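You operate a simulated robot arm through the tools that you are given. There is no shell and no other tool. Be economical: measure what you need, move in short steps, check, and stop when the job is done.

Carry out the task below with a simulated robot arm. There is one attempt and no reset: what you move stays moved.

TASK
Stack the stack marked "N24" from the top of the packing bench on top of the stack marked "N30".

It is judged by the outcome, as a careful person would: the job done as asked, and still so three seconds after it is handed in. It fails if anything else is knocked over, pushed out of place, dropped, spilled or broken.

THE ROBOT
A 6-joint arm with a two-finger parallel gripper, fixed in place. Base frame: the origin is at the foot of the arm, x ahead of it, y to its left, z up; the work surface is at about z = 0. Lengths are in m, angles in rad, forces in N, time in s.
With the tool pointing down near the work surface it reaches from about 0.16 to 0.42 m from the base axis. Its first joint turns from -1.152 to 1.152 rad. Payload 1.57 kg.
Tool frame: the origin (TCP) lies between the finger pads and is the grasp point; the fingertips stand 0.03 m ahead of it; z points along the fingers, y is the line along which they close. The gripper opens to 0.08 m. The fingers are 0.017 m wide and 0.012 m thick; the gripper's body (0.04 by 0.082 m) begins 0.08 m behind the TCP.
Orientation is that of the tool frame in the base frame, as a unit quaternion [x, y, z, w]. With the fingers straight down and closing along the base's y, the tool's x points along the base's -x, its y along +y and its z along -z.

THE INTERFACE
- The arm moves only by the tool send_rows. Its argument "deltas" is a list of rows, each an object (a shift or turn left out is 0, a gripper value left out holds the last) with "gripper": the opening in per cent of the stroke, from 0 (shut) to 100 (fully open); "delta_pos": the shift along the tool's x, y, z in m, a list of three; "rotation": the turn, a rotation vector about the tool's x, y, z in degrees, a list of three. In form: [{"gripper": gripper, "delta_pos": [tx, ty, tz], "rotation": [wx, wy, wz]}, ...]. A call has 1 to 10 rows; each row shifts and turns the commanded pose from where the row before left it, along the tool's axes as they then stand. A row lasts 0.2 s, in which the tool goes at most 0.05 m and 0.15 rad; a call with a longer step from one row to the next is refused whole, and so is a gripper value outside its range. A pose out of reach is approached as far as the arm can. The call stops where the force on the tool passes 40 N (or 10 N more than at its start, if that is more) or the arm is blocked; 0.2 s more then pass. The fingers move at their own pace (about 0.153 m/s each) and stop on an object; they squeeze with about 40 N. The grip force told is the motor's: it shows also when the fingers shut on nothing. Time passes only in rows, and 0.2 s behind the last, so rows that do not move let the fingers close. It gives the time, the measured TCP pose, the force on the tool (base axes), the opening and the grip force at its end, in the units of the frame above (readings bear some noise), and new pictures: "show" is both (left out), scene, wrist or none.
- Cameras (640 x 400 px; columns grow to the right, rows downward): "scene" is fixed at [0.049, -0.3314, 0.4214]; the picture's right is [0.81, -0.58, 0.00], its down [-0.35, -0.49, -0.80] and it looks along [0.47, 0.65, -0.60] (base axes); focal length 255 px, centre (320, 200). "wrist" rides on the gripper at [-0.032, 0, -0.078] in the tool frame; the picture's right is [0.00, -1.00, 0.00], its down [0.97, 0.00, -0.24] and it looks along [0.24, 0.00, 0.97] (tool axes); focal length 218 px, centre (320, 200).
- point_at(camera, pixels): for up to 12 pixels [column, row] of the newest picture of that camera ("zoom" is the newest enlarged one), the place [x, y, z] in the base frame of the surface seen there, good to about 0.003 m. No time passes.
- enlarge(camera, box): a new picture of the part [left, top, right, bottom] of that camera's present view, enlarged. No time passes.
- sign_off(): hands the job in; it is judged then, once.

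Work in short steps. Measure before you move; look again where a grasp or a placing could have gone wrong, and mend it. You have 60 turns and 120 pictures in all, the two below and enlarged ones among them. Open the gripper and draw the arm clear of the work before you hand the job in, unless the task says otherwise; then end with one line.

The tools are called after "Call:" by a JSON object that holds its "method" and its "body". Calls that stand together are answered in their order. send_rows: Moves the arm, as the interface text tells. Its arguments: {"type":"object","properties":{"deltas":{"type":"array"},"show":{"type":"string","enum":["both","scene","wrist","none"]}},"required":["deltas"]} The other tools are called the same way: point_at (camera, pixels) gives the place of the surface under pixels of a picture; enlarge (camera, box) takes an enlarged picture of a part of a camera's view; sign_off () hands the job in.

At the start:

```text
time: 0.0
tcp_pos: [0.2229, 0.0572, 0.2745]
orientation: [0.001, 1.0, 0.0, 0.0]
contact_force: [-0.3, 0.2, 0.2]
grip_width: 0.0802
gripper_force: 0.0
```

scene: 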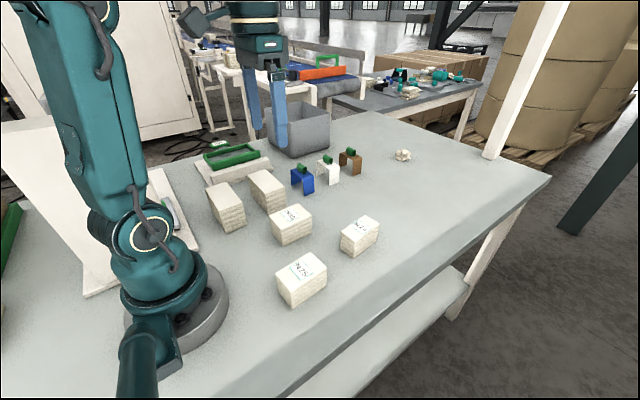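
wrist: 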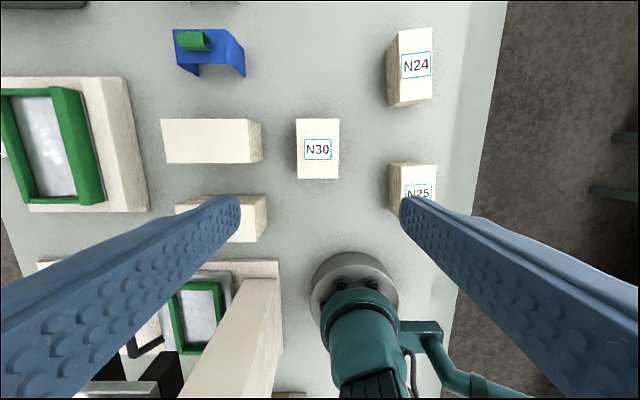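

The wrist view shows N24 at about (416,66), N30 at (317,149) and N25 at (418,193). I'll measure the corners of N24 and N30, plus bench points.

Call:
{"method": "point_at", "body": {"camera": "wrist", "pixels": [[402, 31], [430, 29], [430, 97], [402, 100], [416, 66], [298, 121], [337, 121], [337, 177], [298, 177], [318, 149], [370, 130], [389, 103]]}}

Call:
{"method": "enlarge", "body": {"camera": "wrist", "box": [270, 10, 470, 210]}}

Call:
{"method": "enlarge", "body": {"camera": "scene", "box": [200, 140, 420, 320]}}

```text
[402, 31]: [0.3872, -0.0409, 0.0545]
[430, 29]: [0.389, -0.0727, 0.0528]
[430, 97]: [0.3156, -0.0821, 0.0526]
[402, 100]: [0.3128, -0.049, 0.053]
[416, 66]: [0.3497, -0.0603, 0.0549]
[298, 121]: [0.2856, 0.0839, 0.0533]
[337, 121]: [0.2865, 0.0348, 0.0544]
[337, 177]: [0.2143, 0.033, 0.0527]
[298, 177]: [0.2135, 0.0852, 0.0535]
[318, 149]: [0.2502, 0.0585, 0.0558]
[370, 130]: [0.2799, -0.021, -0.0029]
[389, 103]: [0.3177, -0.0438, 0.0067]
```

```text
2.00 times, centred on (370, 110) of wrist
```

zoom: 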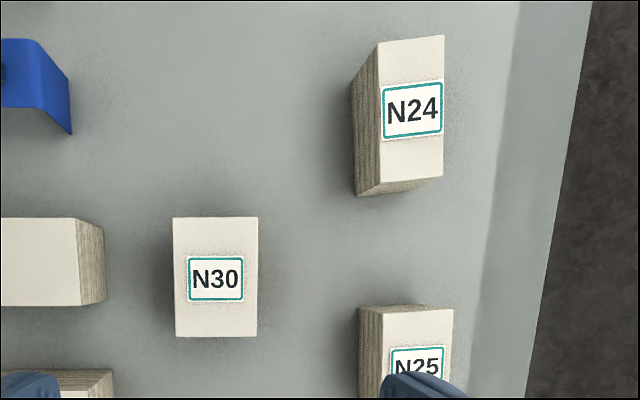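

```text
2.22 times, centred on (310, 230) of scene
```

zoom: 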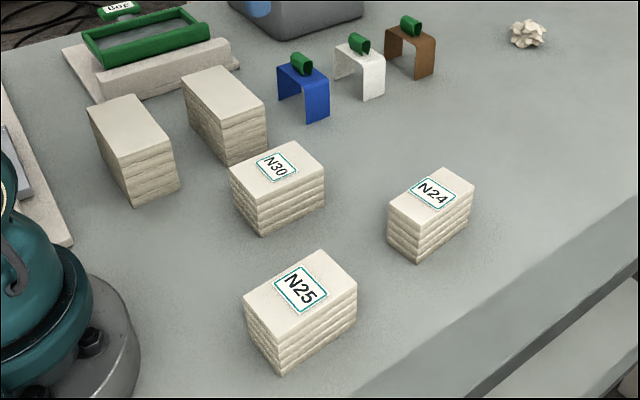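

N24's top is centred near (0.351, -0.061) at z 0.054, with its long side about 7° counter-clockwise of base x. N30's top is centred near (0.250, 0.0585) and is aligned with the base. I'll move above N24 at z 0.15, turn to match it, and look again.

Call:
{"method": "send_rows", "body": {"deltas": [{"gripper": 100, "delta_pos": [-0.0256, -0.0236, 0.0249]}, {"delta_pos": [-0.0256, -0.0236, 0.0249]}, {"delta_pos": [-0.0256, -0.0236, 0.0249]}, {"delta_pos": [-0.0256, -0.0236, 0.0249]}, {"delta_pos": [-0.0256, -0.0236, 0.0249]}, {"rotation": [0, 0, -6.8]}, {}]}}

```text
time: 1.6
tcp_pos: [0.3509, -0.0627, 0.1495]
orientation: [-0.06, 0.998, 0.0, 0.001]
contact_force: [-0.5, 1.1, -0.1]
grip_width: 0.0802
gripper_force: 0.1
```

scene: 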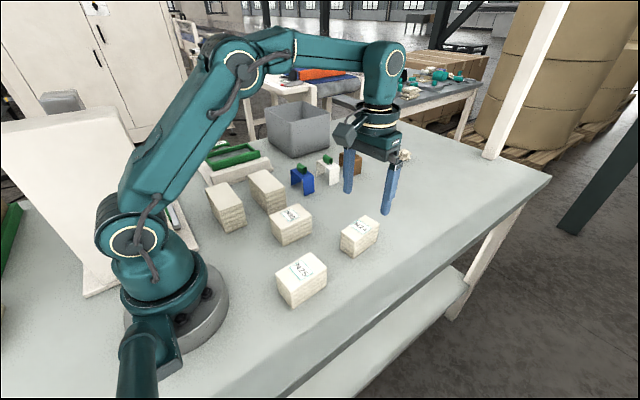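
wrist: 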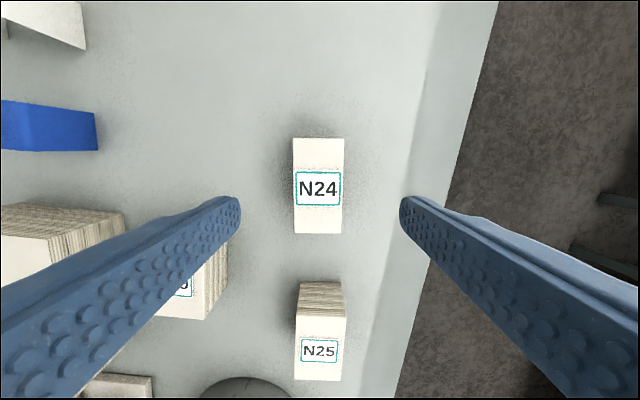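

N24 is now square to the picture, at columns 292–344 and rows 138–233. I'll measure its corners.

Call:
{"method": "point_at", "body": {"camera": "wrist", "pixels": [[295, 141], [341, 141], [341, 230], [296, 230], [318, 160], [318, 215], [296, 185], [341, 185]]}}

```text
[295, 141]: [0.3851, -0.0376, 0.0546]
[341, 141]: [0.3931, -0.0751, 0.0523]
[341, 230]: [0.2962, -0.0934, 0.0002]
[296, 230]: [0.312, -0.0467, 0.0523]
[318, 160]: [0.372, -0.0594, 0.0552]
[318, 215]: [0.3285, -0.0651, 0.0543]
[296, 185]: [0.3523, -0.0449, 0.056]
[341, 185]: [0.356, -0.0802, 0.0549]
```

The centre is (0.3515, -0.062) with yaw about 7°, so the gripper is well aligned. I'll go down to z 0.036, which puts the fingertips 6 mm above the bench, and close.

Call:
{"method": "send_rows", "body": {"deltas": [{"delta_pos": [0, 0, 0.035]}, {"delta_pos": [0, 0, 0.035]}, {"delta_pos": [0, 0, 0.025]}, {"delta_pos": [0, 0, 0.0185]}, {}, {"gripper": 0}, {}, {}]}}

```text
time: 3.4
tcp_pos: [0.3491, -0.0631, 0.0362]
orientation: [-0.059, 0.998, 0.0, 0.001]
contact_force: [0.4, -1.2, -0.4]
grip_width: 0.0412
gripper_force: 40.1
```

scene: 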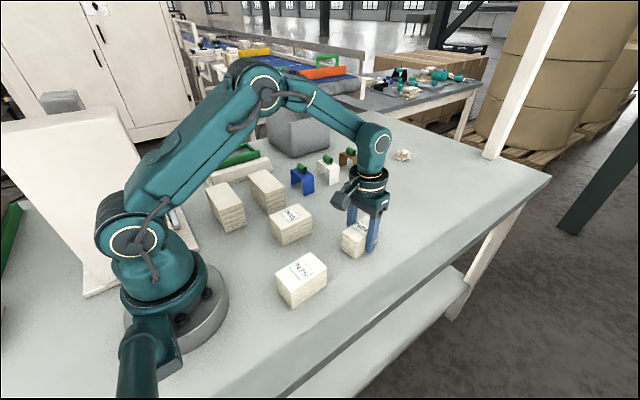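
wrist: 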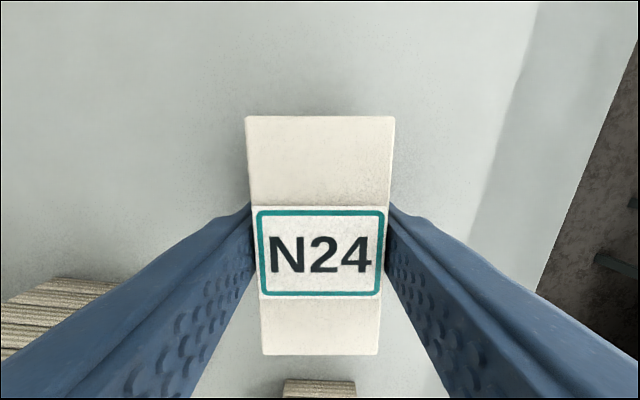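

The grip holds at 0.041 m wide and 40 N. I'll lift straight up 0.10 m and check it.

Call:
{"method": "send_rows", "body": {"deltas": [{"delta_pos": [0, 0, -0.015]}, {"delta_pos": [0, 0, -0.025]}, {"delta_pos": [0, 0, -0.03]}, {"delta_pos": [0, 0, -0.03]}, {}]}}

```text
time: 4.6
tcp_pos: [0.3506, -0.0627, 0.1382]
orientation: [-0.06, 0.998, 0.0, 0.001]
contact_force: [0.9, 0.7, -1.1]
grip_width: 0.0412
gripper_force: 39.9
```

scene: 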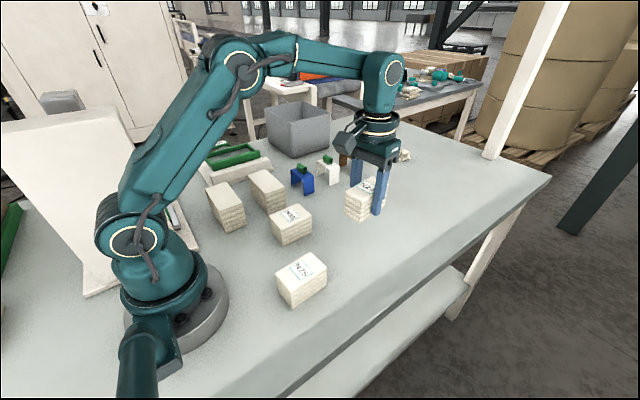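
wrist: 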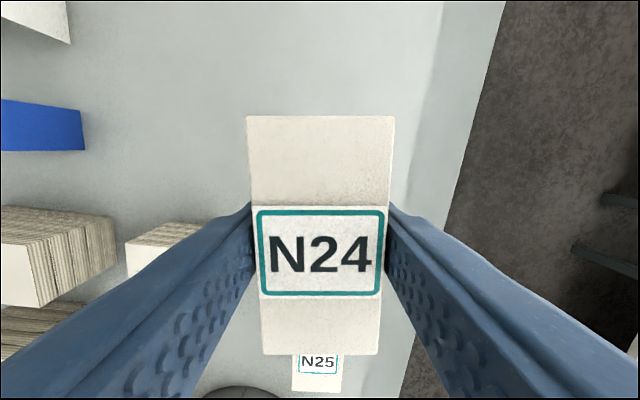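

N24 came up cleanly. I'll turn back to yaw 0 to match N30, then carry it level to above N30's centre, TCP (0.248, 0.059).

Call:
{"method": "send_rows", "body": {"deltas": [{"rotation": [0, 0, 3.4]}, {"rotation": [0, 0, 3.4]}, {"delta_pos": [0.0146, 0.0177, 0]}, {"delta_pos": [0.022, 0.026, 0]}, {"delta_pos": [0.022, 0.026, 0]}, {"delta_pos": [0.022, 0.026, 0]}, {"delta_pos": [0.022, 0.026, 0]}, {}, {}]}}

Call:
{"method": "enlarge", "body": {"camera": "scene", "box": [200, 130, 400, 280]}}

```text
time: 6.6
tcp_pos: [0.2495, 0.0586, 0.1352]
orientation: [-0.001, 1.0, 0.0, 0.002]
contact_force: [0.9, -0.4, -0.5]
grip_width: 0.041
gripper_force: 40.5
```

scene: 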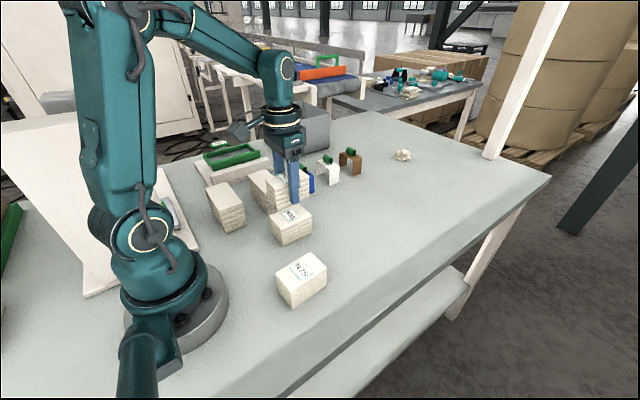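
wrist: 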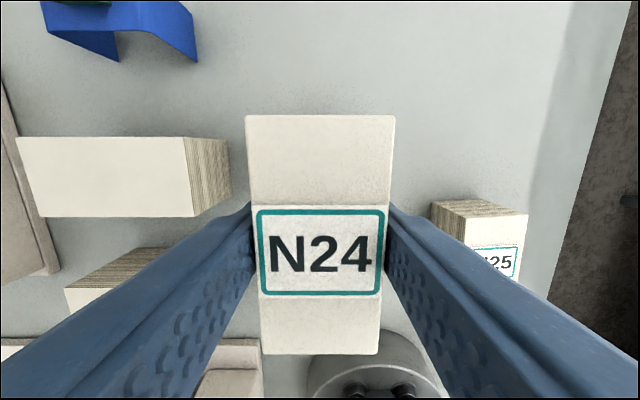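

```text
2.67 times, centred on (300, 205) of scene
```

zoom: 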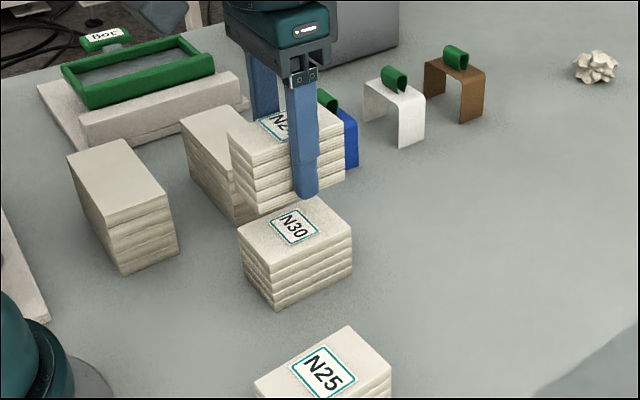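

The TCP is at (0.2495, 0.0586). I'll check N30's visible corners and N24's position once more before going down.

Call:
{"method": "point_at", "body": {"camera": "zoom", "pixels": [[242, 232], [275, 266], [348, 236], [294, 226], [232, 138], [249, 166]]}}

Call:
{"method": "point_at", "body": {"camera": "wrist", "pixels": [[250, 119], [391, 119], [376, 350], [266, 350], [180, 176]]}}

```text
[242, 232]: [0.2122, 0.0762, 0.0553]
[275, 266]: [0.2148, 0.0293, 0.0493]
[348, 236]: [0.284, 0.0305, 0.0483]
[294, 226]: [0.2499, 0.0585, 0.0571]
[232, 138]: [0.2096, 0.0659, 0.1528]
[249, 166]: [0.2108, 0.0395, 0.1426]
```

```text
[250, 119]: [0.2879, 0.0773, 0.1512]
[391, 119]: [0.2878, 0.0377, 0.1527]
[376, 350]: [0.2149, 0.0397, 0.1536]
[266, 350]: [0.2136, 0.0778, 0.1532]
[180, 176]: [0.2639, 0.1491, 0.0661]
```

N24's centre is (0.251, 0.058), directly over N30's centre at (0.250, 0.059). Contact should come at about TCP z 0.091, so I'll lower to just above that and then creep down.

Call:
{"method": "send_rows", "body": {"deltas": [{"delta_pos": [0.001, 0, 0.02]}, {"delta_pos": [0, 0, 0.014]}, {"delta_pos": [0, 0, 0.005]}, {"delta_pos": [0, 0, 0.002]}, {}]}}

Call:
{"method": "enlarge", "body": {"camera": "scene", "box": [240, 160, 360, 260]}}

```text
time: 7.8
tcp_pos: [0.2468, 0.0608, 0.0947]
orientation: [0.0, 1.0, 0.0, 0.001]
contact_force: [0.4, -0.5, -1.0]
grip_width: 0.0409
gripper_force: 40.0
```

scene: 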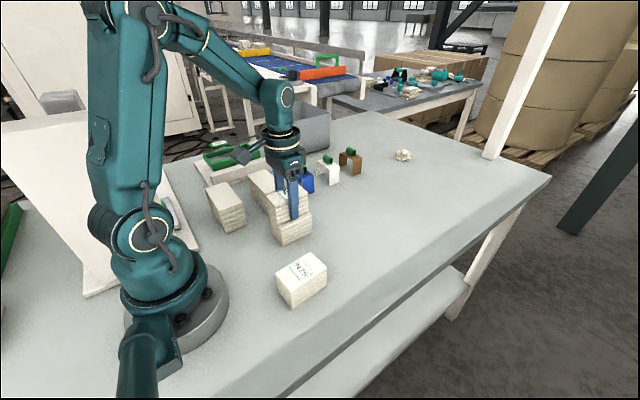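
wrist: 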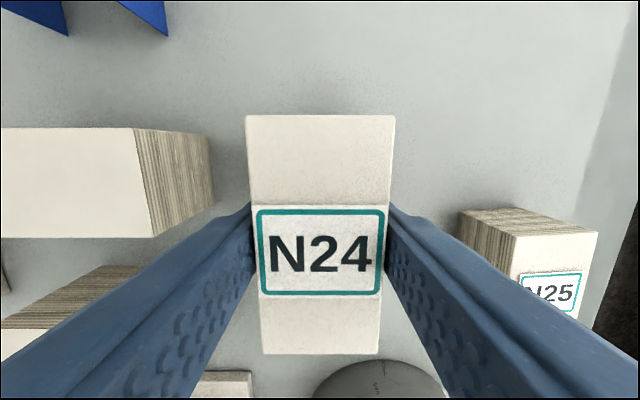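

```text
4.00 times, centred on (300, 210) of scene
```

zoom: 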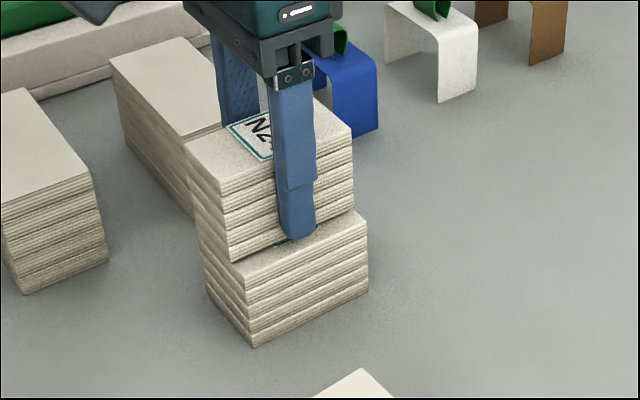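

No contact force yet at z 0.095. I'll creep down 1 mm at a time.

Call:
{"method": "send_rows", "body": {"deltas": [{"delta_pos": [0, 0, 0.001]}, {"delta_pos": [0, 0, 0.001]}, {}], "show": "none"}}

```text
time: 8.6
tcp_pos: [0.2469, 0.0608, 0.0922]
orientation: [0.0, 1.0, -0.001, 0.001]
contact_force: [-0.8, -0.4, 0.3]
grip_width: 0.041
gripper_force: 40.4
```

Call:
{"method": "send_rows", "body": {"deltas": [{"delta_pos": [0, 0, 0.001]}, {}], "show": "none"}}

```text
time: 9.2
tcp_pos: [0.2468, 0.0608, 0.0914]
orientation: [0.0, 1.0, 0.0, 0.001]
contact_force: [-0.2, -0.3, -1.1]
grip_width: 0.0413
gripper_force: 40.4
```

Still no contact force, so I'll take another 1 mm step and look closely.

Call:
{"method": "send_rows", "body": {"deltas": [{"delta_pos": [0, 0, 0.001]}, {}], "show": "none"}}

Call:
{"method": "enlarge", "body": {"camera": "scene", "box": [264, 185, 324, 250]}}

```text
time: 9.8
tcp_pos: [0.2475, 0.0606, 0.0905]
orientation: [0.0, 1.0, 0.0, 0.002]
contact_force: [0.2, 0.2, -0.3]
grip_width: 0.0413
gripper_force: 39.8
```

```text
6.15 times, centred on (294, 218) of scene
```

zoom: 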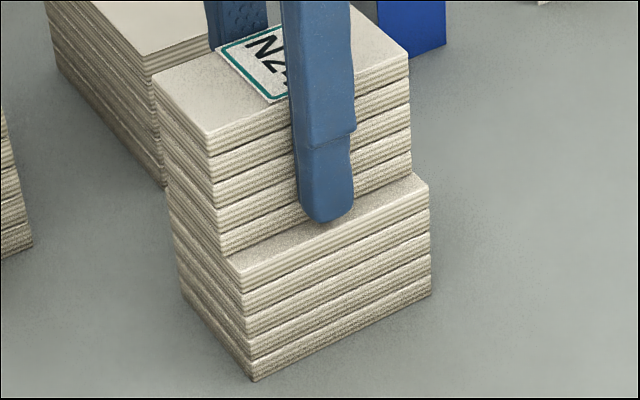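

N24 is nearly seated on N30. I'll keep creeping down until the force shows contact.

Call:
{"method": "send_rows", "body": {"deltas": [{"delta_pos": [0, 0, 0.001]}, {}], "show": "none"}}

Call:
{"method": "send_rows", "body": {"deltas": [{"delta_pos": [0, 0, 0.0007]}, {}], "show": "none"}}

```text
time: 10.4
tcp_pos: [0.2462, 0.0612, 0.0909]
orientation: [0.001, 1.0, 0.0, 0.001]
contact_force: [0.1, -6.6, 18.6]
grip_width: 0.0412
gripper_force: 39.7
```

```text
time: 11.0
tcp_pos: [0.2478, 0.0617, 0.0899]
orientation: [0.0, 1.0, 0.001, 0.003]
contact_force: [-1.3, -0.7, 37.3]
grip_width: 0.0409
gripper_force: 39.8
```

It's in contact and pressing at 37 N. I'll back off 1.5 mm to remove the load, then open slowly.

Call:
{"method": "send_rows", "body": {"deltas": [{"delta_pos": [0, 0, -0.001]}, {"delta_pos": [0, 0, -0.0005]}, {}], "show": "scene"}}

Call:
{"method": "enlarge", "body": {"camera": "scene", "box": [264, 185, 324, 250]}}

```text
time: 11.8
tcp_pos: [0.2451, 0.0617, 0.091]
orientation: [0.0, 1.0, 0.0, -0.001]
contact_force: [1.3, 0.5, 2.5]
grip_width: 0.041
gripper_force: 39.8
```

scene: 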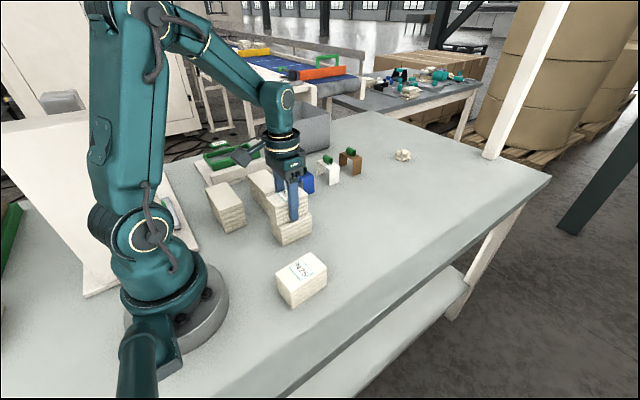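

```text
6.15 times, centred on (294, 218) of scene
```

zoom: 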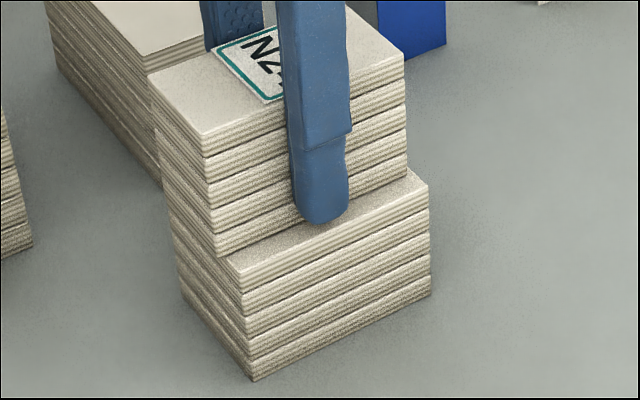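

The load is down to about 2 N and N24 sits within a few millimetres of N30's centre. I'll open now.

Call:
{"method": "send_rows", "body": {"deltas": [{"gripper": 58}, {"gripper": 75}, {}, {}]}}

Call:
{"method": "enlarge", "body": {"camera": "scene", "box": [240, 160, 360, 260]}}

```text
time: 12.8
tcp_pos: [0.2469, 0.0614, 0.0922]
orientation: [0.001, 1.0, 0.0, 0.001]
contact_force: [0.1, -0.3, -0.7]
grip_width: 0.0599
gripper_force: 0.1
```

scene: 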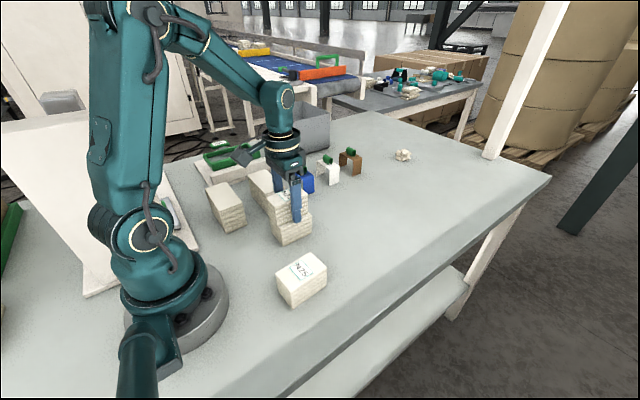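
wrist: 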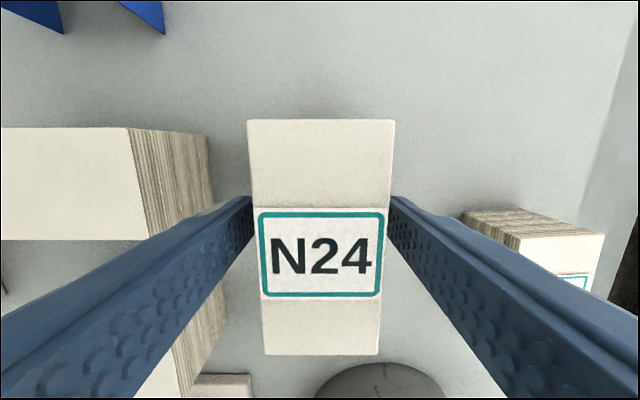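

```text
4.00 times, centred on (300, 210) of scene
```

zoom: 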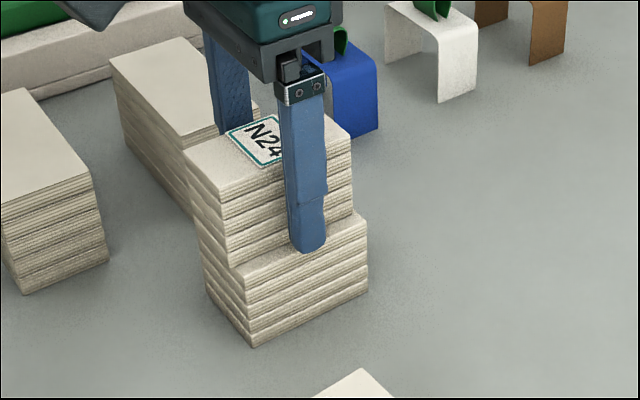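

The gripper is open at 0.060 m and N24 rests on N30. I'll go straight up and look again.

Call:
{"method": "send_rows", "body": {"deltas": [{"delta_pos": [0, 0, -0.015]}, {"delta_pos": [0, 0, -0.03]}, {"delta_pos": [0, 0, -0.045]}, {"delta_pos": [0, 0, -0.045]}, {"delta_pos": [0, 0, -0.045], "gripper": 100}, {}, {}, {}]}}

Call:
{"method": "enlarge", "body": {"camera": "scene", "box": [200, 130, 400, 280]}}

```text
time: 14.6
tcp_pos: [0.2464, 0.058, 0.2688]
orientation: [0.0, 1.0, 0.001, 0.001]
contact_force: [-0.2, -0.5, -1.1]
grip_width: 0.08
gripper_force: 0.1
```

scene: 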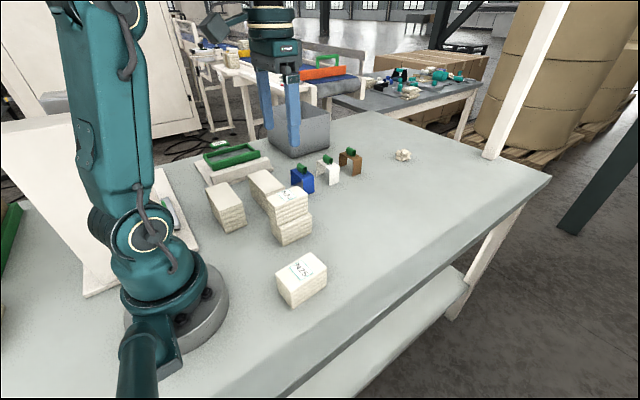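
wrist: 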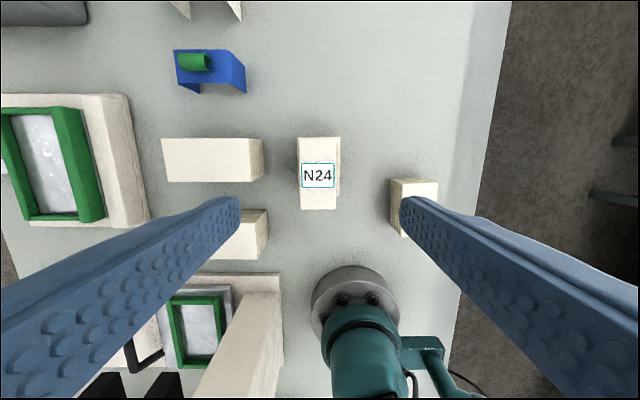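

```text
2.67 times, centred on (300, 205) of scene
```

zoom: 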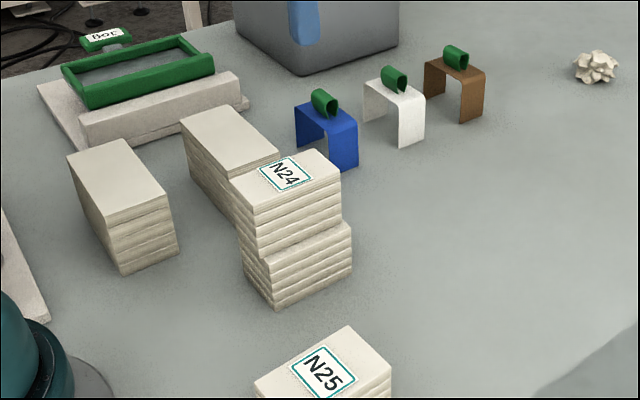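

N24 is standing level and centred on N30, nothing else has moved, and the arm is clear. I'll hand the job in.

Call:
{"method": "sign_off", "body": {}}

```text
The job is handed in.
```

N24 is stacked on top of N30, the gripper is open and clear, and no other object in the final pictures was disturbed.
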